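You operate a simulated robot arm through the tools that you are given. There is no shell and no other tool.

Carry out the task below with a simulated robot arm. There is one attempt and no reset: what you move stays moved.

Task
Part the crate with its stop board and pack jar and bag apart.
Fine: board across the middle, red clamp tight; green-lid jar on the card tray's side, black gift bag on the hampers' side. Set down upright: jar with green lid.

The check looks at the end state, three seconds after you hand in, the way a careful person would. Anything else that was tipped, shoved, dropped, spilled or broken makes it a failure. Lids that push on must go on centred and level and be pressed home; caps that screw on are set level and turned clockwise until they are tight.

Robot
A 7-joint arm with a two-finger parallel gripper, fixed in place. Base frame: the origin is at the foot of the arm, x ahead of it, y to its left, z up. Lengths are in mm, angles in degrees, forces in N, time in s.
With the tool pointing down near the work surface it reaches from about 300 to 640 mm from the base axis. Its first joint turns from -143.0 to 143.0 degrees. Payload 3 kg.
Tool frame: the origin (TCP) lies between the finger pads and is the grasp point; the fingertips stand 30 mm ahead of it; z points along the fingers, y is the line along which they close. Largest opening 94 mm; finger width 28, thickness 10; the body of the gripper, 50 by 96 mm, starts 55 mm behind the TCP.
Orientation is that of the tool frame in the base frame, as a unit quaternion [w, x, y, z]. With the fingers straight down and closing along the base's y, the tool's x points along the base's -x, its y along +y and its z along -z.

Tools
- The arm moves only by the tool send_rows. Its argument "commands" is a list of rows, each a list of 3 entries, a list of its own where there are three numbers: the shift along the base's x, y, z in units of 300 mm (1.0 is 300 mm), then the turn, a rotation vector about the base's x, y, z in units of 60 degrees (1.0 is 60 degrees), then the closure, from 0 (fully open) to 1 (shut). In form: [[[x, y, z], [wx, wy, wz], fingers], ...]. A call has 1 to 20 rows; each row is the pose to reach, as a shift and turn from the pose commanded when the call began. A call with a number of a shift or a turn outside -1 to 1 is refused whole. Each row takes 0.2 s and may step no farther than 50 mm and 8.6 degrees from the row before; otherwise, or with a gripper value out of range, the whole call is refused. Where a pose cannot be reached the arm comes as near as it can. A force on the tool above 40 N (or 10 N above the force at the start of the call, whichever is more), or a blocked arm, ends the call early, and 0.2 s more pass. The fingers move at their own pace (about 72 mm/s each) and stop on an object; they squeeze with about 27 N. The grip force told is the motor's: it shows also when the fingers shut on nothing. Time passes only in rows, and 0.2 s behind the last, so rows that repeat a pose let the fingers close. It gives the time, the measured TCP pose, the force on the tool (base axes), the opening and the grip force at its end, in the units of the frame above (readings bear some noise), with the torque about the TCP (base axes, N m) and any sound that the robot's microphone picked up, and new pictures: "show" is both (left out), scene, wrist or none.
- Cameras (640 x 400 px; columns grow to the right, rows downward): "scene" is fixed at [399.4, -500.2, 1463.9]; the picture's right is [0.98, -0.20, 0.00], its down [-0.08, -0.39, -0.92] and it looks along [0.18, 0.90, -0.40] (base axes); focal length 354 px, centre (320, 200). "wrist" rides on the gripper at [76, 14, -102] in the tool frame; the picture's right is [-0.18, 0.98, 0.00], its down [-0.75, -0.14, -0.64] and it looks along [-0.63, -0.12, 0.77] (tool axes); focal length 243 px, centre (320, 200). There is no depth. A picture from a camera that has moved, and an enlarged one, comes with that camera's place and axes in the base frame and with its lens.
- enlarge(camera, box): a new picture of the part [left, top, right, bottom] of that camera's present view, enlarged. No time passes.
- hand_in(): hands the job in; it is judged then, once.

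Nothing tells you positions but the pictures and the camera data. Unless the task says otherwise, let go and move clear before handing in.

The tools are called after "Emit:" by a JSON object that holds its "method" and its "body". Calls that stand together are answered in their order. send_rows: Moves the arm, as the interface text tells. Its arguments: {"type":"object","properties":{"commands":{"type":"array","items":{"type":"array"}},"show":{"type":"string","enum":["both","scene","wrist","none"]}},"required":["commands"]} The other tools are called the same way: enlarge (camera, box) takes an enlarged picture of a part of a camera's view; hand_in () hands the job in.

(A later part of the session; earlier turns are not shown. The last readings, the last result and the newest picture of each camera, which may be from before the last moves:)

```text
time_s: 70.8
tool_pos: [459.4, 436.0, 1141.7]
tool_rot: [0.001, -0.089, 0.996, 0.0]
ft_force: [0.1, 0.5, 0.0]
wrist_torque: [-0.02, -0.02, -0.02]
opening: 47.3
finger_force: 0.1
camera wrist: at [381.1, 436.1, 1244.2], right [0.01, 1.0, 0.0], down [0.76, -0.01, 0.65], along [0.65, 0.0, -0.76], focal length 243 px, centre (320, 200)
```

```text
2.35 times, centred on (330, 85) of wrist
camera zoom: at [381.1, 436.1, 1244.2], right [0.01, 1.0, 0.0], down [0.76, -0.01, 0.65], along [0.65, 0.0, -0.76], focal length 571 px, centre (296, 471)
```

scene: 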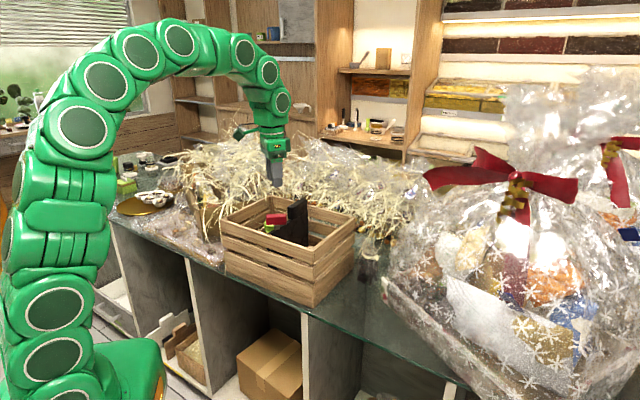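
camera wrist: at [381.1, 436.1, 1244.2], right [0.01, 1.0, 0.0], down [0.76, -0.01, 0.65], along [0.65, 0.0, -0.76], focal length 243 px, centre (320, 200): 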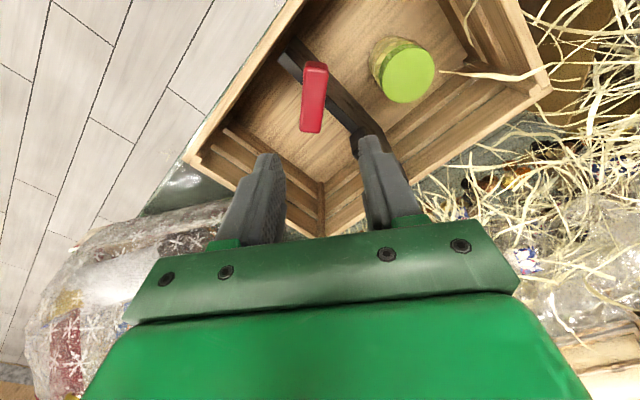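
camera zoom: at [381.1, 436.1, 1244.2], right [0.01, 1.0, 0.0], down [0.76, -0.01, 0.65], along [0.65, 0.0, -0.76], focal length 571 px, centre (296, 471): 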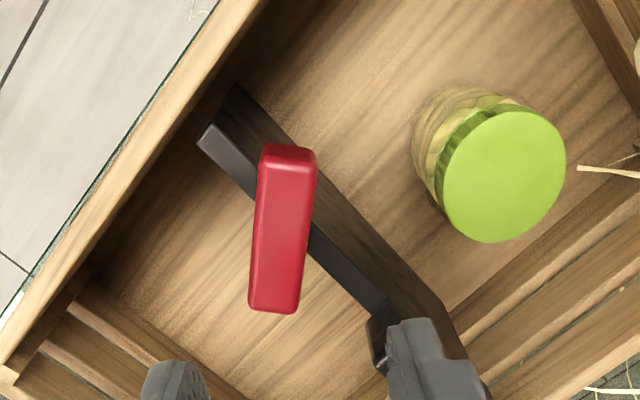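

The clamp bar is at about −7° yaw (should be at −45°), centred at (457, 429). I'll grip it and turn clockwise until it stops.

Emit:
{"method": "send_rows", "body": {"commands": [[[-0.006, -0.022, -0.08], [0, 0, -0.1], 0.5], [[-0.006, -0.022, -0.2], [0, 0, -0.2], 0.5], [[-0.006, -0.022, -0.3], [0, 0, -0.287], 0.5], [[-0.006, -0.022, -0.376], [0, 0, -0.287], 0.5], [[-0.006, -0.022, -0.376], [0, 0, -0.287], 0.5], [[-0.006, -0.022, -0.376], [0, 0, -0.287], 1], [[-0.006, -0.022, -0.376], [0, 0, -0.287], 1]], "show": "wrist"}}

```text
time_s: 72.4
tool_pos: [454.8, 429.9, 1028.8]
tool_rot: [0.002, 0.06, 0.998, 0.0]
ft_force: [2.5, 2.7, -0.3]
wrist_torque: [0.01, -0.24, 0.02]
opening: 21.4
finger_force: 26.8
camera wrist: at [380.2, 452.8, 1130.3], right [0.3, 0.95, 0.0], down [0.73, -0.23, 0.65], along [0.62, -0.19, -0.76], focal length 243 px, centre (320, 200)
```

wrist: 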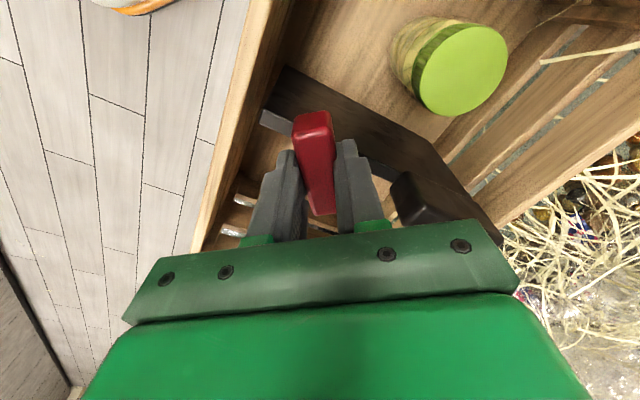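

Good grip. Turning clockwise.

Emit:
{"method": "send_rows", "body": {"commands": [[[0, 0, 0], [0, 0, -0.1], 1], [[0, 0, 0], [0, 0, -0.2], 1], [[0, 0, 0], [0, 0, -0.3], 1], [[0, 0, 0], [0, 0, -0.4], 1], [[0, 0, 0], [0, 0, -0.5], 1], [[0, 0, 0], [0, 0, -0.58], 1], [[0, 0, 0], [0, 0, -0.58], 1]], "show": "none"}}

Emit:
{"method": "send_rows", "body": {"commands": [[[0, 0, 0], [0, 0, -0.06], 1], [[0, 0, 0], [0, 0, -0.12], 1], [[0, 0, 0], [0, 0, -0.18], 1], [[0, 0, 0], [0, 0, -0.22], 1], [[0, 0, 0], [0, 0, -0.22], 1]], "show": "wrist"}}

```text
time_s: 74.0
tool_pos: [455.7, 427.9, 1029.1]
tool_rot: [0.001, 0.356, 0.934, 0.0]
ft_force: [-1.8, -1.5, -0.6]
wrist_torque: [0.34, 0.6, -0.09]
opening: 22.0
finger_force: 27.3
```

```text
time_s: 75.2
tool_pos: [456.0, 430.1, 1031.1]
tool_rot: [0.002, 0.462, 0.887, 0.0]
ft_force: [3.2, 3.1, 4.5]
wrist_torque: [0.18, 0.03, 1.01]
opening: 26.1
finger_force: 27.7
camera wrist: at [424.1, 499.5, 1131.9], right [0.91, 0.41, 0.0], down [0.31, -0.7, 0.64], along [0.27, -0.59, -0.76], focal length 243 px, centre (320, 200)
```

wrist: 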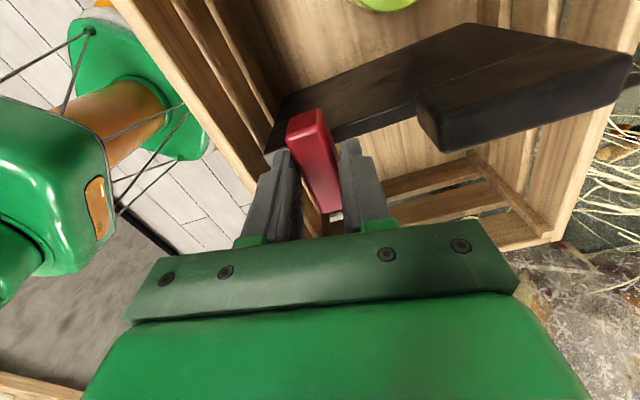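

The clamp is tight again at its stop (1 N·m). I'll ease back into line, open slightly, and rise straight up.

Emit:
{"method": "send_rows", "body": {"commands": [[[0, 0, 0], [0, 0, 0.08], 1], [[0, 0, 0], [0, 0, 0.14], 1], [[0, 0, 0], [0, 0, 0.14], 0.6], [[0, 0, 0], [0, 0, 0.14], 0.55], [[0, 0, 0.06], [0, 0, 0.14], 0.55], [[0, 0, 0.16], [0, 0, 0.14], 0.55], [[0, 0, 0.3], [0, 0, 0.26], 0.55], [[0, 0, 0.44], [0, 0, 0.38], 0.3], [[0, 0, 0.5], [0, 0, 0.5], 0], [[0, 0, 0.5], [0, 0, 0.62], 0], [[0, 0, 0.5], [0, 0, 0.74], 0], [[0, 0, 0.5], [0, 0, 0.86], 0], [[0, 0, 0.5], [0, 0, 0.98], 0], [[0, 0, 0.5], [0, 0, 0.98], 0]], "show": "both"}}

Emit:
{"method": "enlarge", "body": {"camera": "scene", "box": [200, 180, 380, 320]}}

Emit:
{"method": "enlarge", "body": {"camera": "wrist", "box": [180, 0, 480, 200]}}

```text
time_s: 78.2
tool_pos: [456.2, 429.1, 1179.3]
tool_rot: [0.001, -0.034, 0.999, 0.0]
ft_force: [0.3, 0.6, 0.9]
wrist_torque: [-0.02, 0.0, 0.07]
opening: 94.0
finger_force: 0.1
camera wrist: at [377.9, 438.0, 1280.8], right [0.12, 0.99, 0.0], down [0.76, -0.09, 0.65], along [0.64, -0.07, -0.76], focal length 243 px, centre (320, 200)
```

scene: 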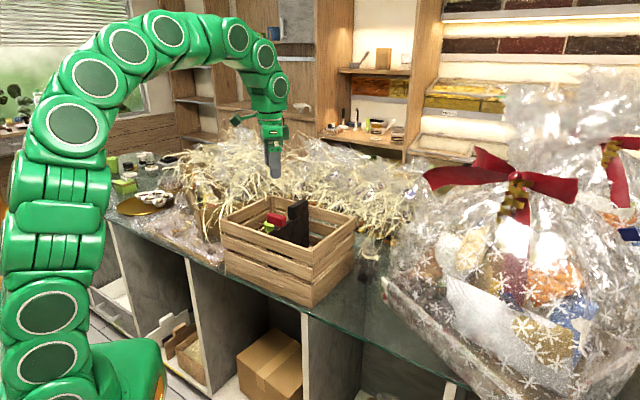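
wrist: 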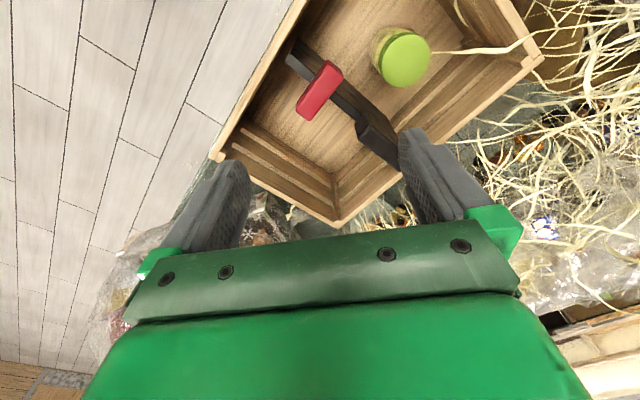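

```text
2.86 times, centred on (290, 250) of scene
camera zoom: at [399.4, -500.2, 1463.9], right [0.98, -0.2, 0.0], down [-0.08, -0.39, -0.92], along [0.18, 0.9, -0.4], focal length 1012 px, centre (406, 57)
```

zoom: 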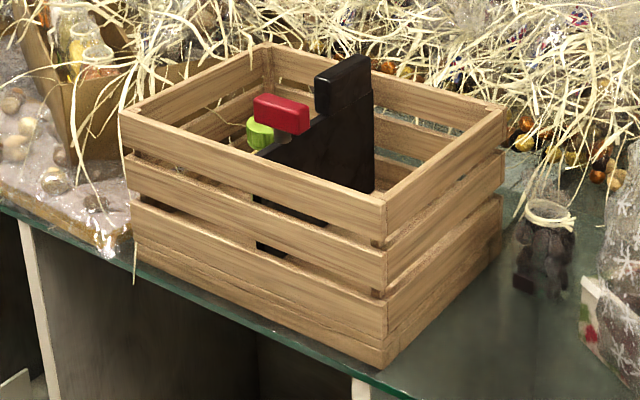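

```text
2.00 times, centred on (330, 100) of wrist
camera zoom: at [377.9, 438.0, 1280.8], right [0.12, 0.99, 0.0], down [0.76, -0.09, 0.65], along [0.64, -0.07, -0.76], focal length 485 px, centre (300, 400)
```

zoom: 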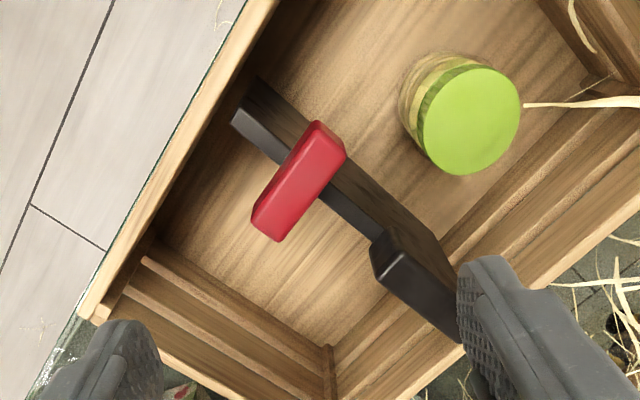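

Board centred, clamp crosswise and tight, jar upright in the card-tray half. Next is the bag at (722, 356): it's too far for a vertical grasp, so I'll tilt the gripper ~45° and come in through the corridor parallel to the crate's end wall. First move out front and tilt.

Emit:
{"method": "send_rows", "body": {"commands": [[[0.07, -0.11, 0], [0, 0, 0.11], 0], [[0.15, -0.22, 0], [0, 0, 0.22], 0], [[0.22, -0.34, -0.02], [0, 0, 0.34], 0], [[0.3, -0.45, -0.05], [0, 0, 0.46], 0], [[0.37, -0.57, -0.08], [0, 0, 0.58], 0], [[0.446, -0.68, -0.1], [0, 0, 0.69], 0], [[0.446, -0.68, -0.1], [0, 0, 0.69], 0]], "show": "none"}}

Emit:
{"method": "send_rows", "body": {"commands": [[[0, 0, 0], [0.085, -0.084, 0], 0], [[0, 0, 0], [0.17, -0.168, 0], 0], [[0, 0, 0], [0.255, -0.252, 0], 0], [[0, 0, 0], [0.34, -0.336, 0], 0], [[0, 0, 0], [0.43, -0.424, 0], 0], [[0, 0, 0], [0.534, -0.527, 0], 0], [[0, 0, 0], [0.534, -0.527, 0], 0]], "show": "both"}}

```text
time_s: 79.8
tool_pos: [592.2, 226.4, 1148.2]
tool_rot: [0.002, -0.386, 0.922, 0.001]
ft_force: [-0.9, 0.5, -0.2]
wrist_torque: [-0.01, 0.04, 0.02]
opening: 93.6
finger_force: 0.0
```

```text
refused: row 6 steps farther than a row can; nothing moved
```

Redoing the tilt with even steps.

Emit:
{"method": "send_rows", "body": {"commands": [[[0, 0, 0], [0.08, -0.079, 0], 0], [[0, 0, 0], [0.16, -0.158, 0], 0], [[0, 0, 0], [0.24, -0.237, 0], 0], [[0, 0, 0], [0.32, -0.316, 0], 0], [[0, 0, 0], [0.4, -0.395, 0], 0], [[0, 0, 0], [0.48, -0.474, 0], 0], [[0, 0, 0], [0.534, -0.527, 0], 0], [[0, 0, 0], [0.534, -0.527, 0], 0]], "show": "both"}}

Emit:
{"method": "enlarge", "body": {"camera": "wrist", "box": [200, 0, 440, 240]}}

```text
time_s: 81.6
tool_pos: [589.7, 225.5, 1150.4]
tool_rot: [0.355, -0.355, 0.852, 0.149]
ft_force: [0.5, 0.0, -0.2]
wrist_torque: [0.02, 0.0, -0.02]
opening: 94.1
finger_force: 0.1
camera wrist: at [490.7, 145.1, 1167.4], right [-0.61, 0.78, 0.13], down [0.15, -0.05, 0.99], along [0.78, 0.62, -0.09], focal length 243 px, centre (320, 200)
```

scene: 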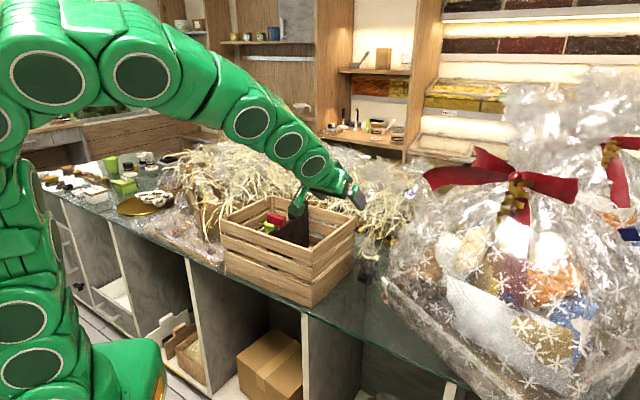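
wrist: 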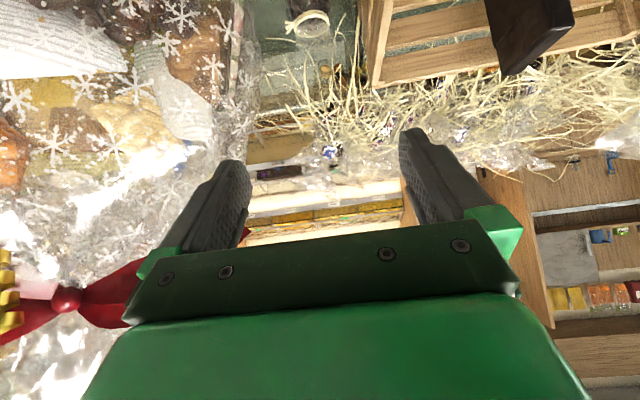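

```text
1.67 times, centred on (320, 120) of wrist
camera zoom: at [490.7, 145.1, 1167.4], right [-0.61, 0.78, 0.13], down [0.15, -0.05, 0.99], along [0.78, 0.62, -0.09], focal length 404 px, centre (320, 333)
```

zoom: 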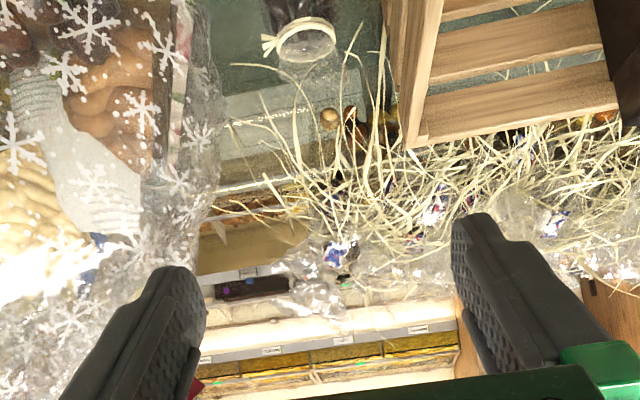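

Tilted pose is good and the bag's tie is confirmed at about (724, 356, 893). I'll advance along the corridor to a pre-grasp point, fingers slightly narrowed to keep clear of the hamper.

Emit:
{"method": "send_rows", "body": {"commands": [[[0.03, 0.03, -0.14], [0, 0, 0], 0.1], [[0.07, 0.07, -0.28], [0, 0, 0], 0.1], [[0.12, 0.115, -0.42], [0, 0, 0], 0.1], [[0.18, 0.175, -0.54], [0, 0, 0], 0.1], [[0.23, 0.222, -0.62], [0, 0, 0], 0.1], [[0.277, 0.267, -0.69], [0, 0, 0], 0.1], [[0.277, 0.267, -0.69], [0, 0, 0], 0.1]], "show": "both"}}

Emit:
{"method": "enlarge", "body": {"camera": "scene", "box": [310, 170, 450, 310]}}

Emit:
{"method": "enlarge", "body": {"camera": "wrist", "box": [0, 0, 640, 20]}}

```text
time_s: 83.2
tool_pos: [671.8, 307.1, 944.5]
tool_rot: [0.356, -0.355, 0.852, 0.149]
ft_force: [-0.2, 0.1, 0.1]
wrist_torque: [-0.02, -0.05, 0.0]
opening: 84.7
finger_force: 0.0
camera wrist: at [571.6, 225.6, 962.0], right [-0.61, 0.78, 0.13], down [0.15, -0.05, 0.99], along [0.78, 0.62, -0.09], focal length 243 px, centre (320, 200)
```

scene: 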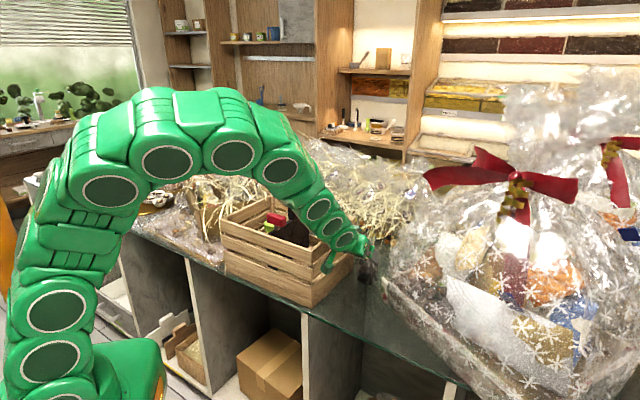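
wrist: 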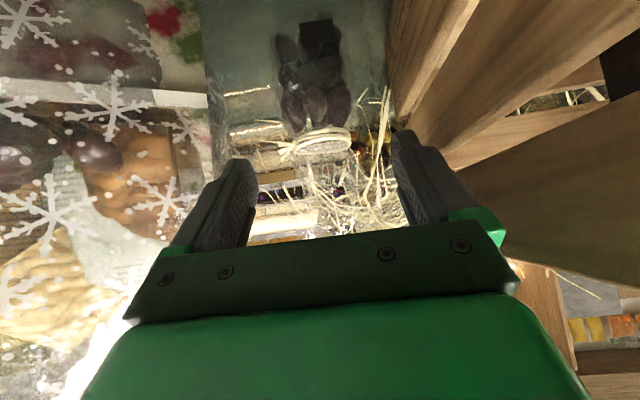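

```text
2.86 times, centred on (380, 240) of scene
camera zoom: at [399.4, -500.2, 1463.9], right [0.98, -0.2, 0.0], down [-0.08, -0.39, -0.92], along [0.18, 0.9, -0.4], focal length 1012 px, centre (149, 86)
```

zoom: 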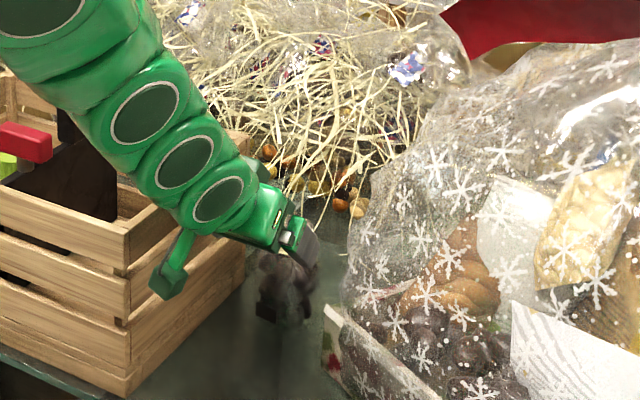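

```text
1.00 times, centred on (320, 10) of wrist (not enlarged: the box is as wide or as high as the picture)
camera zoom: at [571.6, 225.6, 962.0], right [-0.61, 0.78, 0.13], down [0.15, -0.05, 0.99], along [0.78, 0.62, -0.09], focal length 243 px, centre (320, 390)
```

zoom: 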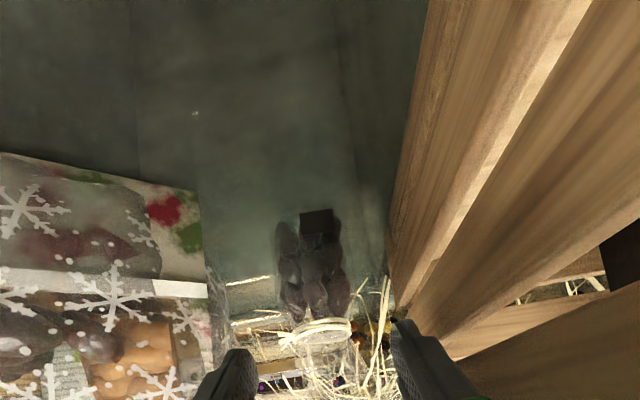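

The tilted gripper reaches this pose exactly, with the bag centred between the fingers. I'll advance along the tool axis to the grasp point.

Emit:
{"method": "send_rows", "body": {"commands": [[[0.03, 0.03, -0.045], [0, 0, 0], 0.04], [[0.065, 0.062, -0.095], [0, 0, 0], 0.04], [[0.1, 0.095, -0.148], [0, 0, 0], 0.04], [[0.13, 0.125, -0.195], [0, 0, 0], 0.04], [[0.159, 0.151, -0.235], [0, 0, 0], 0.04], [[0.159, 0.151, -0.235], [0, 0, 0], 0.04]], "show": "both"}}

Emit:
{"method": "enlarge", "body": {"camera": "scene", "box": [310, 170, 450, 310]}}

Emit:
{"method": "enlarge", "body": {"camera": "wrist", "box": [180, 0, 480, 230]}}

```text
time_s: 84.6
tool_pos: [718.8, 351.3, 872.4]
tool_rot: [0.355, -0.355, 0.852, 0.148]
ft_force: [-1.6, -0.1, 1.0]
wrist_torque: [-0.01, 0.0, 0.01]
opening: 90.3
finger_force: 0.1
camera wrist: at [620.1, 270.7, 889.8], right [-0.61, 0.78, 0.13], down [0.15, -0.05, 0.99], along [0.78, 0.62, -0.09], focal length 243 px, centre (320, 200)
```

scene: 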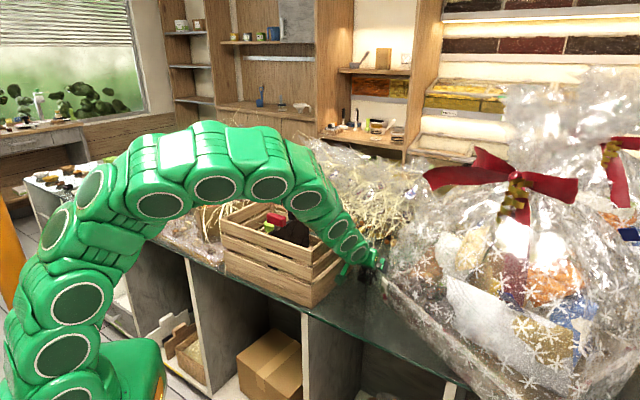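
wrist: 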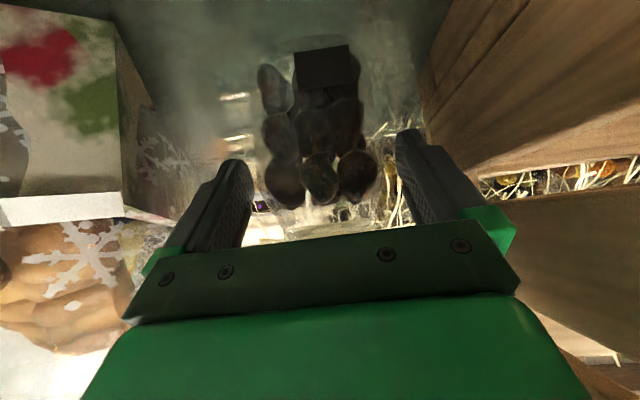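

```text
2.86 times, centred on (380, 240) of scene
camera zoom: at [399.4, -500.2, 1463.9], right [0.98, -0.2, 0.0], down [-0.08, -0.39, -0.92], along [0.18, 0.9, -0.4], focal length 1012 px, centre (149, 86)
```

zoom: 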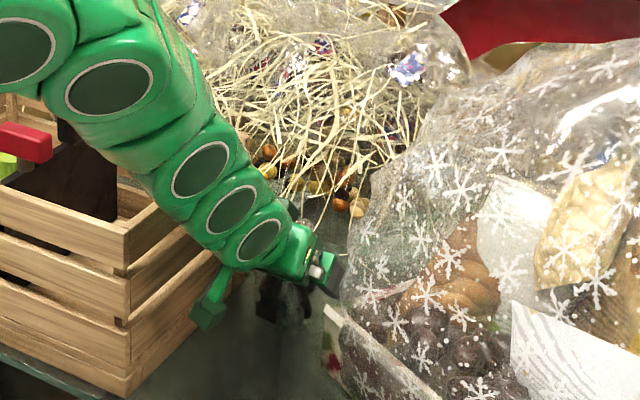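

```text
1.74 times, centred on (330, 115) of wrist
camera zoom: at [620.1, 270.7, 889.8], right [-0.61, 0.78, 0.13], down [0.15, -0.05, 0.99], along [0.78, 0.62, -0.09], focal length 422 px, centre (303, 348)
```

zoom: 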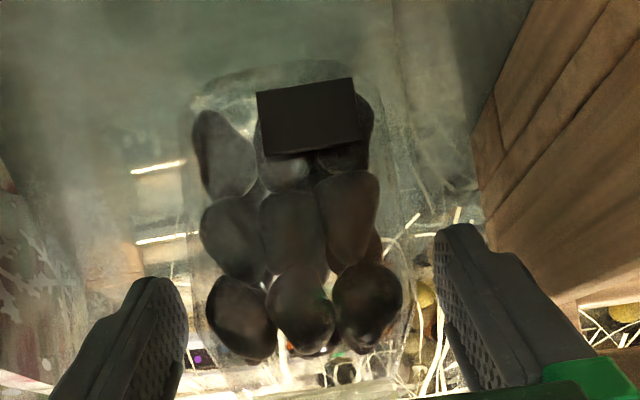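

The clear bag with dark sweets sits between the fingers. Closing gently.

Emit:
{"method": "send_rows", "body": {"commands": [[[0.005, -0.005, 0], [0, 0, 0], 0.04], [[0.005, -0.005, 0], [0, 0, 0], 0.2], [[0.005, -0.005, 0], [0, 0, 0], 0.4], [[0.005, -0.005, 0], [0, 0, 0], 1], [[0.005, -0.005, 0], [0, 0, 0], 1]], "show": "wrist"}}

Emit:
{"method": "enlarge", "body": {"camera": "wrist", "box": [180, 0, 480, 230]}}

```text
time_s: 85.8
tool_pos: [720.9, 349.7, 872.3]
tool_rot: [0.355, -0.355, 0.852, 0.149]
ft_force: [-0.2, 0.8, 0.4]
wrist_torque: [0.03, 0.03, 0.01]
opening: 71.6
finger_force: 27.0
camera wrist: at [621.9, 268.9, 889.6], right [-0.61, 0.78, 0.13], down [0.15, -0.05, 0.99], along [0.78, 0.62, -0.09], focal length 243 px, centre (320, 200)
```

wrist: 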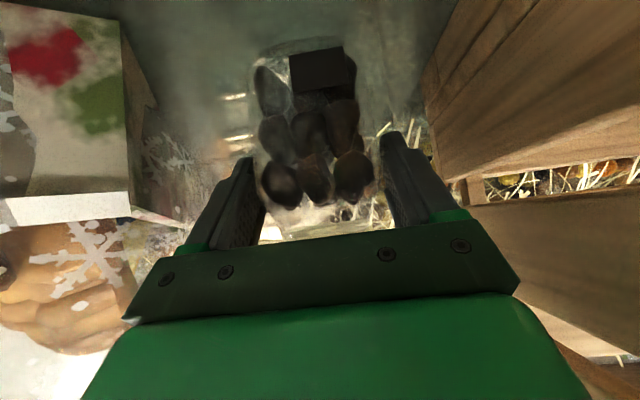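

```text
1.74 times, centred on (330, 115) of wrist
camera zoom: at [621.9, 268.9, 889.6], right [-0.61, 0.78, 0.13], down [0.15, -0.05, 0.99], along [0.78, 0.62, -0.09], focal length 422 px, centre (303, 348)
```

zoom: 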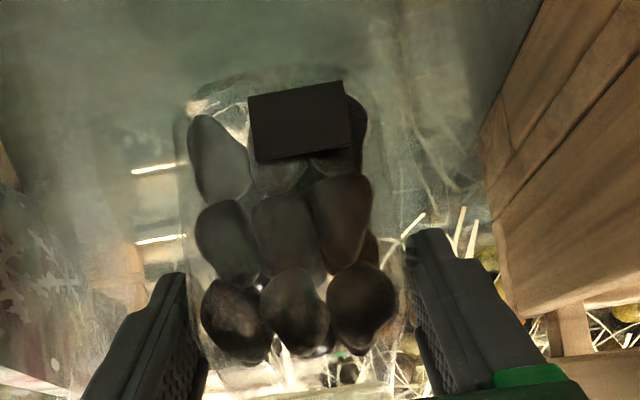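

Firm grip at 71.6 mm. I'll lift about 20 mm and check it comes along.

Emit:
{"method": "send_rows", "body": {"commands": [[[0, 0, 0.02], [0, 0, 0], 1], [[0, 0, 0.045], [0, 0, 0], 1], [[0, 0, 0.07], [0, 0, 0], 1], [[0, 0, 0.07], [0, 0, 0], 1]], "show": "both"}}

Emit:
{"method": "enlarge", "body": {"camera": "scene", "box": [330, 210, 430, 300]}}

Emit:
{"method": "enlarge", "body": {"camera": "wrist", "box": [180, 0, 480, 230]}}

```text
time_s: 86.8
tool_pos: [720.1, 350.4, 891.7]
tool_rot: [0.354, -0.355, 0.852, 0.149]
ft_force: [-0.7, -0.5, -1.0]
wrist_torque: [0.01, -0.02, -0.01]
opening: 71.7
finger_force: 26.9
camera wrist: at [622.2, 269.7, 909.9], right [-0.61, 0.78, 0.13], down [0.15, -0.05, 0.99], along [0.78, 0.62, -0.09], focal length 243 px, centre (320, 200)
```

scene: 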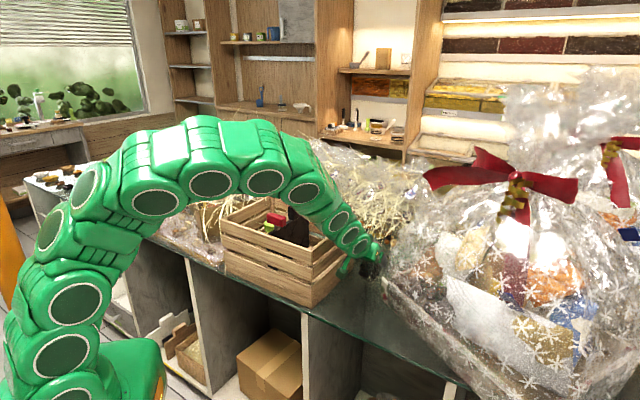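
wrist: 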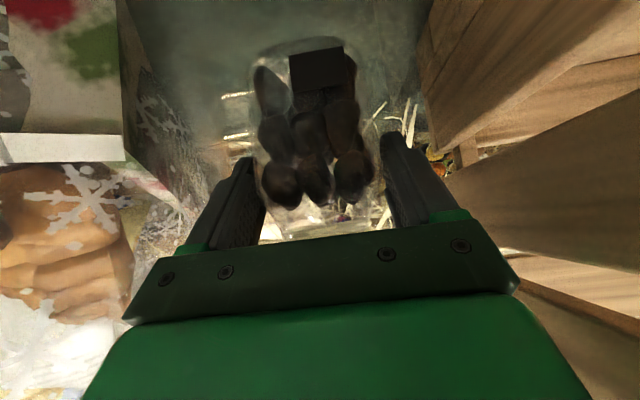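

```text
4.44 times, centred on (380, 255) of scene
camera zoom: at [399.4, -500.2, 1463.9], right [0.98, -0.2, 0.0], down [-0.08, -0.39, -0.92], along [0.18, 0.9, -0.4], focal length 1574 px, centre (53, -44)
```

zoom: 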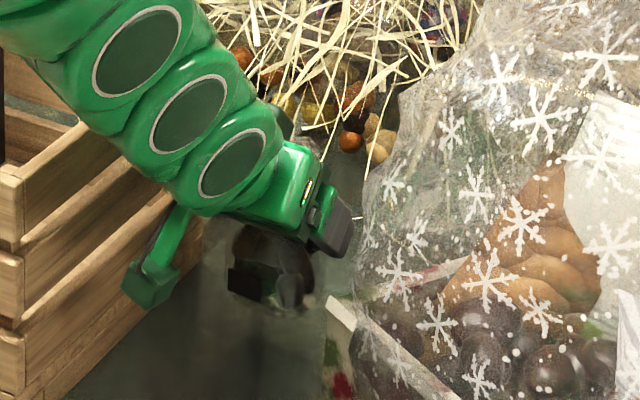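

```text
1.74 times, centred on (330, 115) of wrist
camera zoom: at [622.2, 269.7, 909.9], right [-0.61, 0.78, 0.13], down [0.15, -0.05, 0.99], along [0.78, 0.62, -0.09], focal length 422 px, centre (303, 348)
```

zoom: 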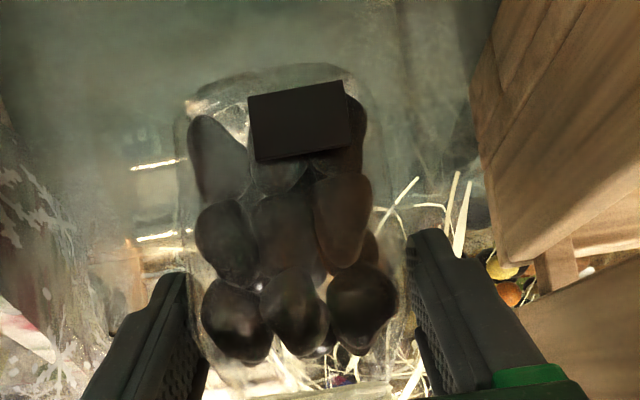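

The bag lifts cleanly. I'll carry it back along the corridor to the jar's old spot (reachable with a vertical gripper) and set it down there for a regrasp.

Emit:
{"method": "send_rows", "body": {"commands": [[[0, 0, 0.03], [0, 0, 0], 1], [[-0.03, -0.03, 0.05], [0, 0, 0], 1], [[-0.09, -0.09, 0.05], [0, 0, 0], 1], [[-0.15, -0.15, 0.05], [0, 0, 0], 1], [[-0.22, -0.22, 0.05], [0, 0, 0], 1], [[-0.28, -0.285, 0.05], [0, 0, 0], 1], [[-0.32, -0.325, 0.05], [0, 0, 0], 1], [[-0.339, -0.344, 0.03], [0, 0, 0], 1], [[-0.339, -0.344, 0.0], [0, 0, 0], 1], [[-0.339, -0.344, 0.0], [0, 0, 0], 1]], "show": "both"}}

Emit:
{"method": "enlarge", "body": {"camera": "scene", "box": [290, 210, 410, 330]}}

```text
time_s: 89.0
tool_pos: [621.4, 246.5, 894.1]
tool_rot: [0.354, -0.356, 0.852, 0.149]
ft_force: [0.1, -1.0, -1.3]
wrist_torque: [-0.03, 0.03, 0.02]
opening: 71.8
finger_force: 26.9
camera wrist: at [521.1, 165.8, 910.8], right [-0.61, 0.78, 0.13], down [0.15, -0.05, 0.99], along [0.78, 0.62, -0.09], focal length 243 px, centre (320, 200)
```

scene: 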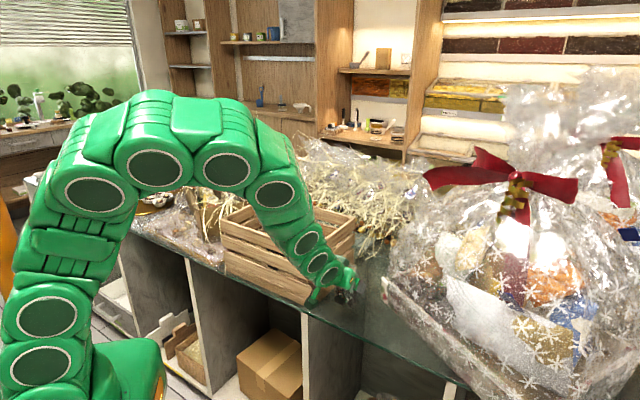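
wrist: 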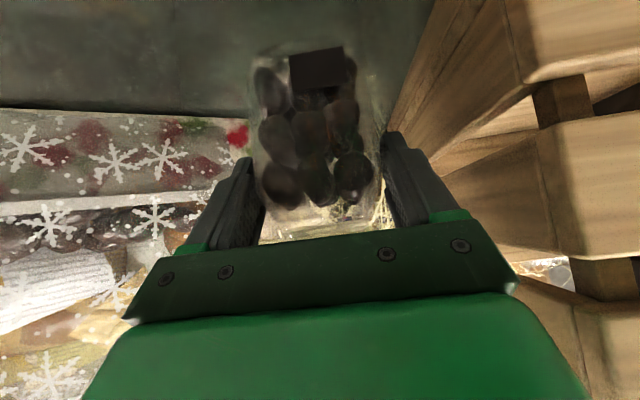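

```text
3.33 times, centred on (350, 270) of scene
camera zoom: at [399.4, -500.2, 1463.9], right [0.98, -0.2, 0.0], down [-0.08, -0.39, -0.92], along [0.18, 0.9, -0.4], focal length 1180 px, centre (220, -33)
```

zoom: 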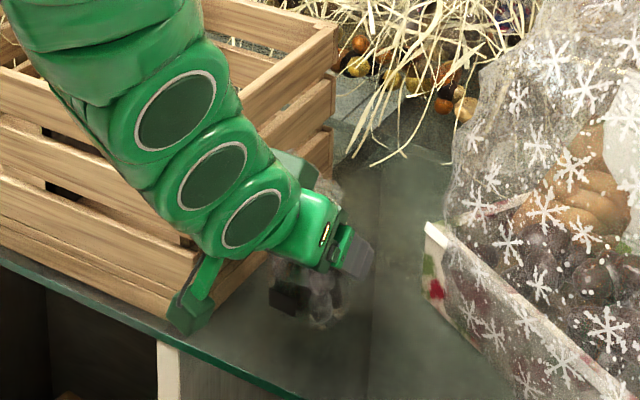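

Bag is over the open spot, about 20 mm up. Lowering gently to contact.

Emit:
{"method": "send_rows", "body": {"commands": [[[0, 0, -0.02], [0, 0, 0], 1], [[0, 0, -0.04], [0, 0, 0], 1], [[0, 0, -0.055], [0, 0, 0], 1], [[0, 0, -0.055], [0, 0, 0], 1]], "show": "none"}}

Emit:
{"method": "send_rows", "body": {"commands": [[[0, 0, -0.008], [0, 0, 0], 1], [[0, 0, -0.016], [0, 0, 0], 1], [[0, 0, -0.016], [0, 0, 0], 1]], "show": "none"}}

```text
time_s: 90.0
tool_pos: [620.4, 247.0, 875.3]
tool_rot: [0.355, -0.355, 0.852, 0.149]
ft_force: [-0.7, -0.4, -1.4]
wrist_torque: [0.01, 0.01, -0.01]
opening: 71.7
finger_force: 27.4
```

```text
time_s: 90.8
tool_pos: [621.0, 245.4, 872.2]
tool_rot: [0.355, -0.355, 0.852, 0.149]
ft_force: [-2.4, 3.5, 13.3]
wrist_torque: [0.1, 0.02, -0.03]
opening: 71.8
finger_force: 27.4
```

The bag touched down. Relieving the pressure, opening, and backing off along the tool axis.

Emit:
{"method": "send_rows", "body": {"commands": [[[0, 0, 0.005], [0, 0, 0], 0.95], [[0, 0, 0.005], [0, 0, 0], 0.15], [[0, 0, 0.005], [0, 0, 0], 0.03], [[0, 0, 0.005], [0, 0, 0], 0.03], [[-0.035, -0.035, 0.055], [0, 0, 0], 0.03], [[-0.09, -0.09, 0.13], [0, 0, 0], 0.03], [[-0.15, -0.15, 0.22], [0, 0, 0], 0.03], [[-0.2, -0.2, 0.32], [0, 0, 0], 0.03], [[-0.2, -0.2, 0.45], [0, 0, 0], 0.03], [[-0.2, -0.2, 0.6], [0, 0, 0], 0.03]], "show": "both"}}

Emit:
{"method": "enlarge", "body": {"camera": "scene", "box": [290, 210, 410, 330]}}

```text
time_s: 93.0
tool_pos: [561.2, 187.2, 1050.9]
tool_rot: [0.355, -0.355, 0.852, 0.149]
ft_force: [-0.2, 0.7, 0.1]
wrist_torque: [-0.01, -0.01, 0.02]
opening: 91.4
finger_force: 0.0
camera wrist: at [461.4, 106.5, 1068.5], right [-0.61, 0.78, 0.13], down [0.15, -0.05, 0.99], along [0.78, 0.62, -0.09], focal length 243 px, centre (320, 200)
```

scene: 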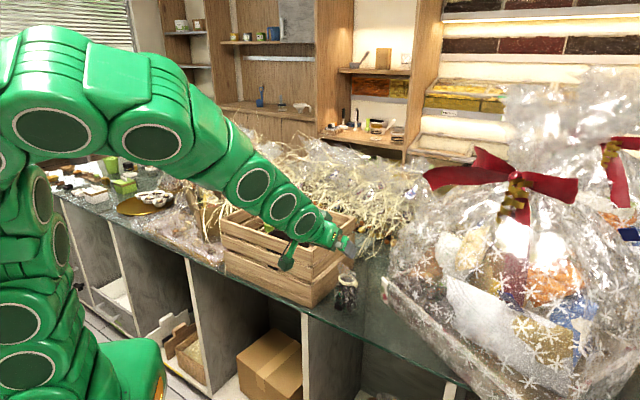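
wrist: 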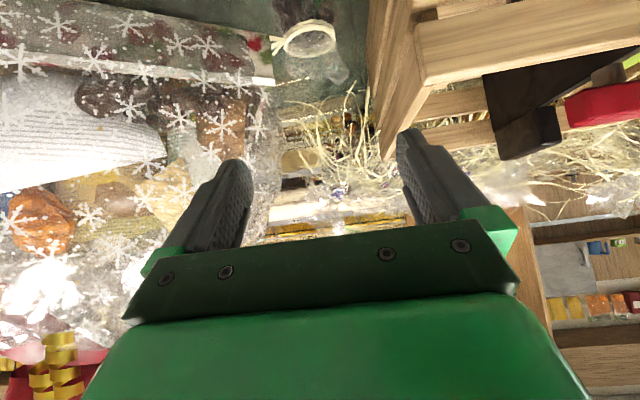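

```text
3.33 times, centred on (350, 270) of scene
camera zoom: at [399.4, -500.2, 1463.9], right [0.98, -0.2, 0.0], down [-0.08, -0.39, -0.92], along [0.18, 0.9, -0.4], focal length 1180 px, centre (220, -33)
```

zoom: 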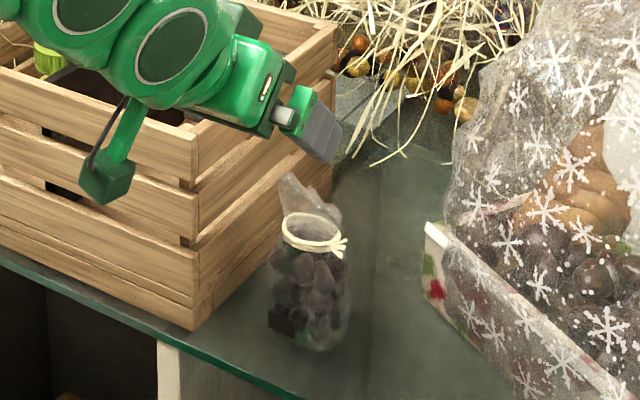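

The bag stands upright at the new spot. I'll straighten the gripper to vertical and look down at the bag.

Emit:
{"method": "send_rows", "body": {"commands": [[[0, 0, 0.05], [-0.08, 0.079, 0], 0], [[0, 0, 0.1], [-0.16, 0.158, 0], 0], [[0.03, 0.03, 0.15], [-0.24, 0.237, 0], 0], [[0.07, 0.07, 0.2], [-0.32, 0.316, 0], 0], [[0.12, 0.12, 0.22], [-0.4, 0.395, 0], 0], [[0.16, 0.16, 0.22], [-0.48, 0.474, 0], 0], [[0.2, 0.2, 0.22], [-0.534, 0.527, 0], 0], [[0.2, 0.2, 0.22], [-0.534, 0.527, 0], 0]], "show": "both"}}

Emit:
{"method": "enlarge", "body": {"camera": "wrist", "box": [220, 20, 420, 160]}}

Emit:
{"method": "enlarge", "body": {"camera": "scene", "box": [300, 220, 400, 320]}}

```text
time_s: 94.8
tool_pos: [620.3, 247.6, 1119.3]
tool_rot: [0.002, -0.385, 0.923, 0.001]
ft_force: [-0.3, 0.8, -0.5]
wrist_torque: [0.0, 0.02, -0.03]
opening: 93.9
finger_force: 0.1
camera wrist: at [557.8, 201.3, 1220.0], right [-0.57, 0.82, 0.0], down [0.63, 0.43, 0.64], along [0.53, 0.37, -0.76], focal length 243 px, centre (320, 200)
```

scene: 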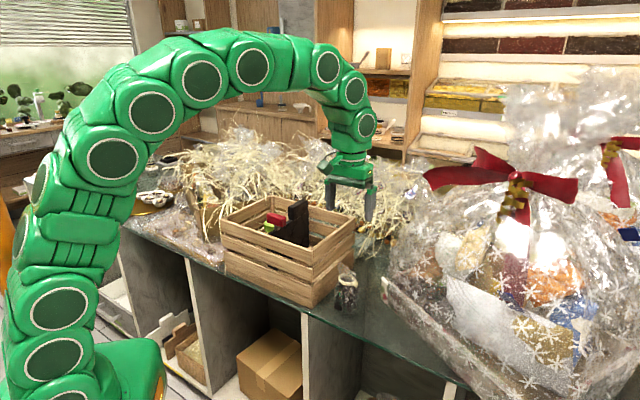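
wrist: 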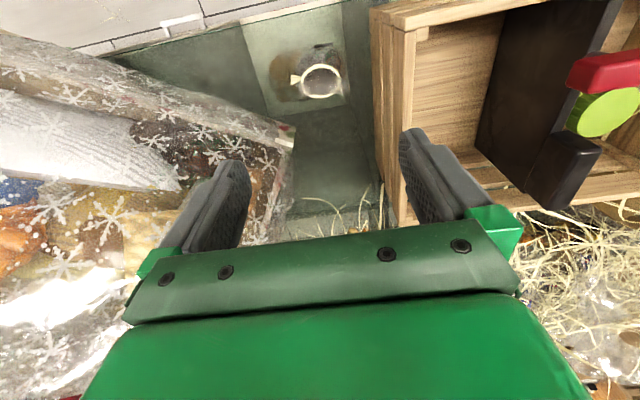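

```text
2.86 times, centred on (320, 90) of wrist
camera zoom: at [557.8, 201.3, 1220.0], right [-0.57, 0.82, 0.0], down [0.63, 0.43, 0.64], along [0.53, 0.37, -0.76], focal length 693 px, centre (320, 514)
```

zoom: 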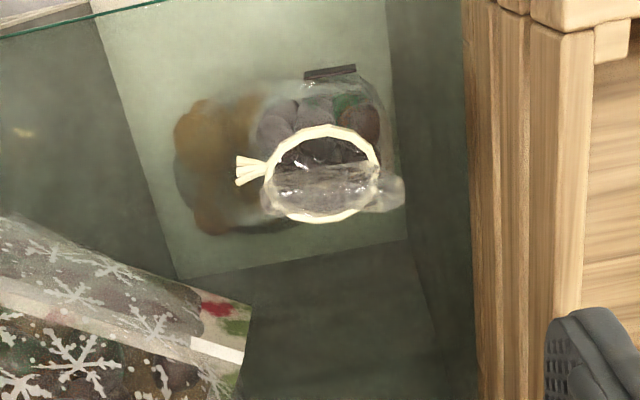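

```text
4.00 times, centred on (350, 270) of scene
camera zoom: at [399.4, -500.2, 1463.9], right [0.98, -0.2, 0.0], down [-0.08, -0.39, -0.92], along [0.18, 0.9, -0.4], focal length 1416 px, centre (200, -80)
```

zoom: 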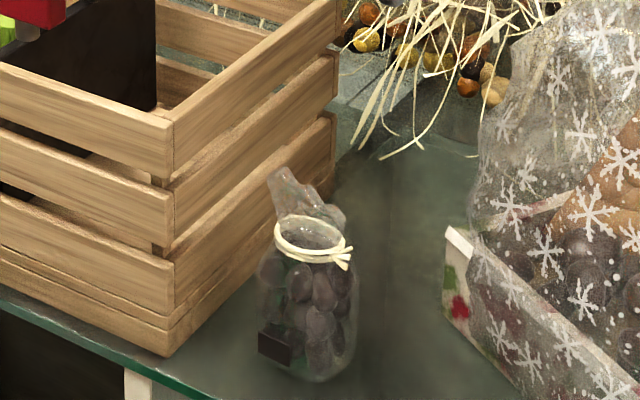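

Bag ring at (623, 248). I'll descend vertically around the bag's shoulder (palm just clearing the frill at ~940) and watch for contact.

Emit:
{"method": "send_rows", "body": {"commands": [[[0.005, 0, -0.14], [0, 0, 0], 0], [[0.01, 0, -0.28], [0, 0, 0], 0], [[0.01, 0, -0.42], [0, 0, 0], 0], [[0.01, 0, -0.54], [0, 0, 0], 0], [[0.01, 0, -0.64], [0, 0, 0], 0], [[0.01, 0, -0.71], [0, 0, 0], 0], [[0.01, 0, -0.71], [0, 0, 0], 0]], "show": "both"}}

Emit:
{"method": "enlarge", "body": {"camera": "scene", "box": [300, 200, 400, 320]}}

Emit:
{"method": "enlarge", "body": {"camera": "wrist", "box": [200, 60, 440, 260]}}

```text
time_s: 96.4
tool_pos: [625.2, 246.3, 904.5]
tool_rot: [0.002, -0.386, 0.923, 0.0]
ft_force: [-0.2, -0.3, 0.5]
wrist_torque: [0.01, 0.03, 0.0]
opening: 94.0
finger_force: 0.1
camera wrist: at [561.0, 201.7, 1006.3], right [-0.57, 0.82, 0.0], down [0.63, 0.43, 0.64], along [0.53, 0.37, -0.76], focal length 243 px, centre (320, 200)
```

scene: 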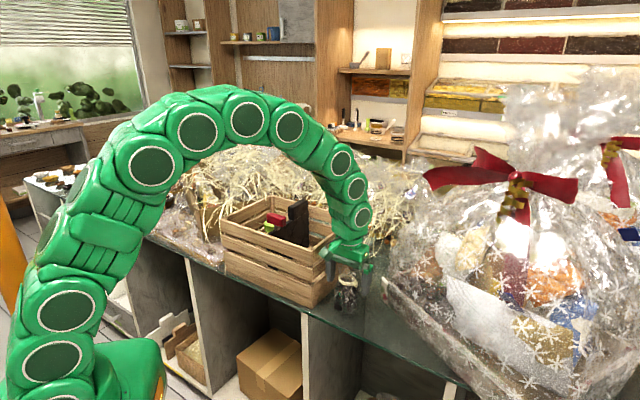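
wrist: 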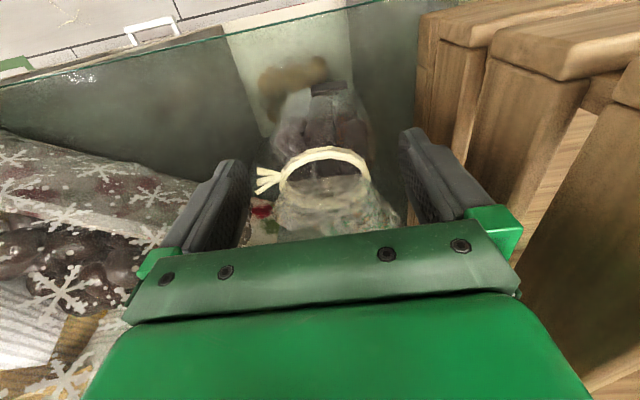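

```text
3.33 times, centred on (350, 260) of scene
camera zoom: at [399.4, -500.2, 1463.9], right [0.98, -0.2, 0.0], down [-0.08, -0.39, -0.92], along [0.18, 0.9, -0.4], focal length 1180 px, centre (220, 0)
```

zoom: 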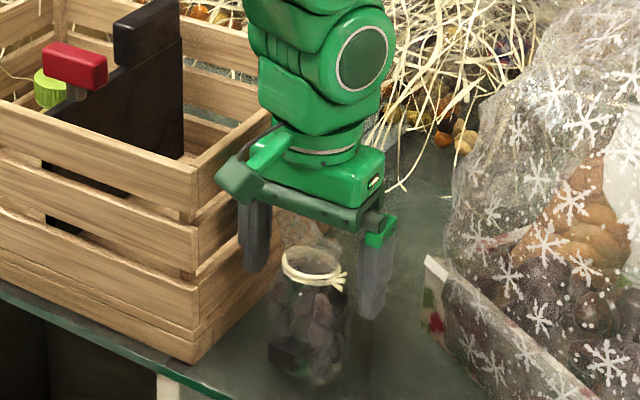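

```text
2.00 times, centred on (320, 160) of wrist
camera zoom: at [561.0, 201.7, 1006.3], right [-0.57, 0.82, 0.0], down [0.63, 0.43, 0.64], along [0.53, 0.37, -0.76], focal length 485 px, centre (320, 280)
```

zoom: 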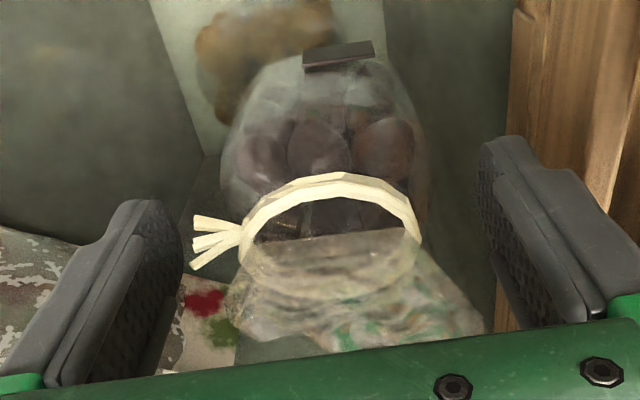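

The raffia knot points straight at the left finger pad, so I'll rise slightly, rotate the gripper ~50° so the pads miss it, then descend to grip height.

Emit:
{"method": "send_rows", "body": {"commands": [[[0, 0, 0.07], [0, 0, 0], 0], [[0, 0, 0.14], [0, 0, 0], 0], [[-0.003, 0.002, 0.14], [0, 0, -0.13], 0], [[-0.005, 0.003, 0.14], [0, 0, -0.26], 0], [[-0.005, 0.003, 0.14], [0, 0, -0.39], 0], [[-0.005, 0.003, 0.14], [0, 0, -0.52], 0], [[-0.005, 0.003, 0.14], [0, 0, -0.65], 0], [[-0.005, 0.003, 0.14], [0, 0, -0.78], 0], [[-0.005, 0.003, 0.14], [0, 0, -0.83], 0], [[-0.005, 0.003, 0.14], [0, 0, -0.83], 0]], "show": "wrist"}}

Emit:
{"method": "enlarge", "body": {"camera": "wrist", "box": [200, 60, 440, 220]}}

Emit:
{"method": "enlarge", "body": {"camera": "scene", "box": [300, 200, 400, 320]}}

```text
time_s: 98.6
tool_pos: [622.2, 246.4, 946.2]
tool_rot: [0.001, 0.041, 0.999, -0.002]
ft_force: [-0.2, 0.1, -0.1]
wrist_torque: [0.02, -0.02, -0.01]
opening: 94.0
finger_force: 0.0
camera wrist: at [547.0, 266.9, 1048.2], right [0.26, 0.96, 0.0], down [0.74, -0.2, 0.65], along [0.62, -0.17, -0.76], focal length 243 px, centre (320, 200)
```

wrist: 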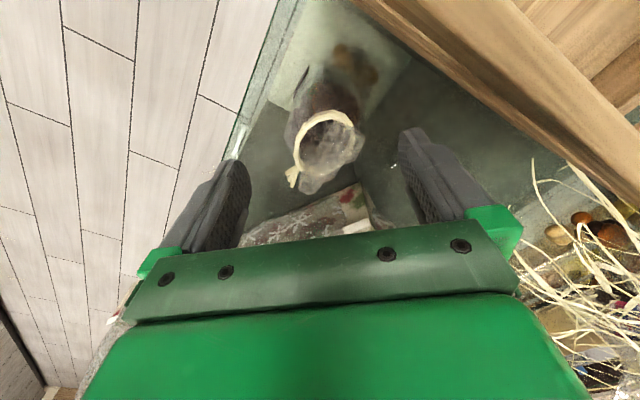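

```text
2.50 times, centred on (320, 140) of wrist
camera zoom: at [547.0, 266.9, 1048.2], right [0.26, 0.96, 0.0], down [0.74, -0.2, 0.65], along [0.62, -0.17, -0.76], focal length 606 px, centre (320, 350)
```

zoom: 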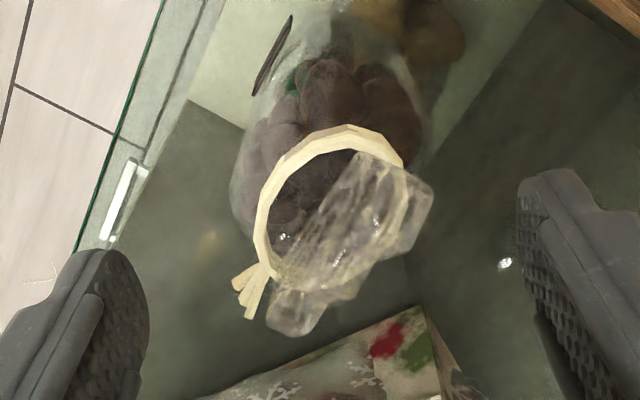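

```text
3.33 times, centred on (350, 260) of scene
camera zoom: at [399.4, -500.2, 1463.9], right [0.98, -0.2, 0.0], down [-0.08, -0.39, -0.92], along [0.18, 0.9, -0.4], focal length 1180 px, centre (220, 0)
```

zoom: 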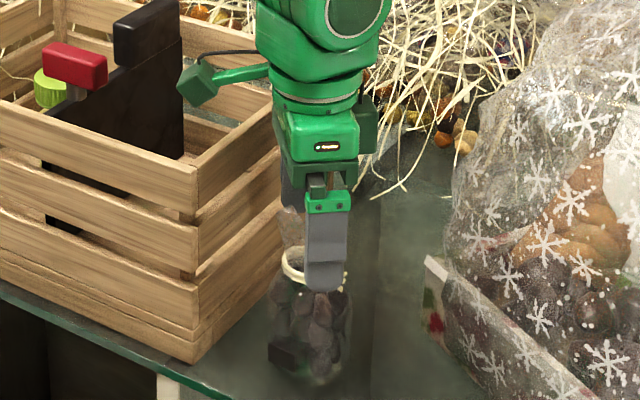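

At this angle the wrist camera would come down on the crate corner, so I'll turn the other way (yaw ≈ 85°) where the camera hangs over open air and the pads still miss the knot.

Emit:
{"method": "send_rows", "body": {"commands": [[[0, 0.005, 0], [0, 0, 0.14], 0], [[0, 0.005, 0], [0, 0, 0.28], 0], [[0, 0.005, 0], [0, 0, 0.42], 0], [[0, 0.005, 0], [0, 0, 0.56], 0], [[0, 0.005, 0], [0, 0, 0.7], 0], [[0, 0.005, 0], [0, 0, 0.84], 0], [[0, 0.005, 0], [0, 0, 0.98], 0]], "show": "none"}}

Emit:
{"method": "send_rows", "body": {"commands": [[[0, 0, 0], [0, 0, 0.13], 0], [[0, 0, 0], [0, 0, 0.26], 0], [[0, 0, 0], [0, 0, 0.39], 0], [[0, 0, 0], [0, 0, 0.5], 0], [[0, 0, 0], [0, 0, 0.5], 0]], "show": "wrist"}}

Emit:
{"method": "enlarge", "body": {"camera": "wrist", "box": [200, 60, 440, 220]}}

Emit:
{"method": "enlarge", "body": {"camera": "scene", "box": [300, 200, 400, 320]}}

```text
time_s: 100.2
tool_pos: [623.2, 249.5, 948.0]
tool_rot: [0.003, -0.457, 0.89, 0.0]
ft_force: [-0.1, 0.1, 0.6]
wrist_torque: [0.02, -0.01, -0.02]
opening: 94.3
finger_force: 0.0
```

```text
time_s: 101.4
tool_pos: [622.5, 248.8, 947.2]
tool_rot: [0.003, -0.671, 0.741, 0.002]
ft_force: [-1.1, -0.4, 0.4]
wrist_torque: [0.0, 0.01, 0.03]
opening: 93.8
finger_force: 0.1
camera wrist: at [600.5, 173.5, 1048.1], right [-0.96, 0.28, 0.0], down [0.21, 0.73, 0.65], along [0.18, 0.62, -0.76], focal length 243 px, centre (320, 200)
```

wrist: 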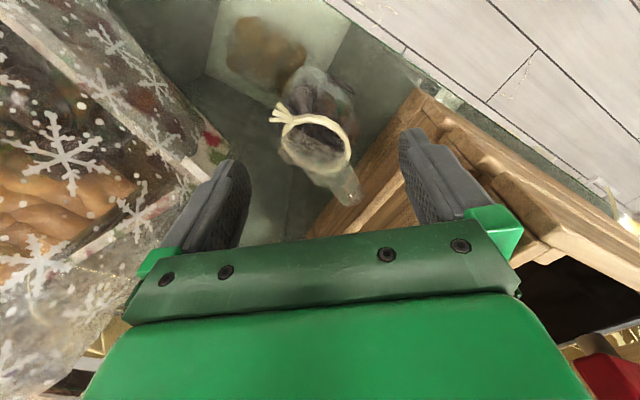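

```text
2.50 times, centred on (320, 140) of wrist
camera zoom: at [600.5, 173.5, 1048.1], right [-0.96, 0.28, 0.0], down [0.21, 0.73, 0.65], along [0.18, 0.62, -0.76], focal length 606 px, centre (320, 350)
```

zoom: 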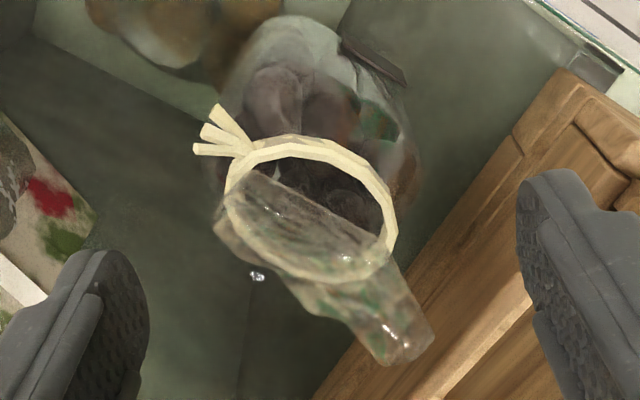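

```text
3.33 times, centred on (350, 260) of scene
camera zoom: at [399.4, -500.2, 1463.9], right [0.98, -0.2, 0.0], down [-0.08, -0.39, -0.92], along [0.18, 0.9, -0.4], focal length 1180 px, centre (220, 0)
```

zoom: 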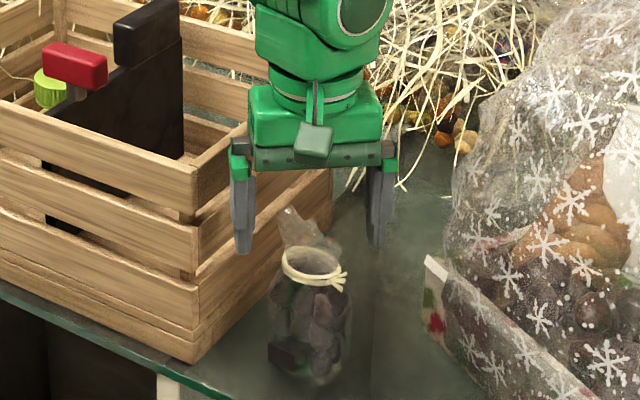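

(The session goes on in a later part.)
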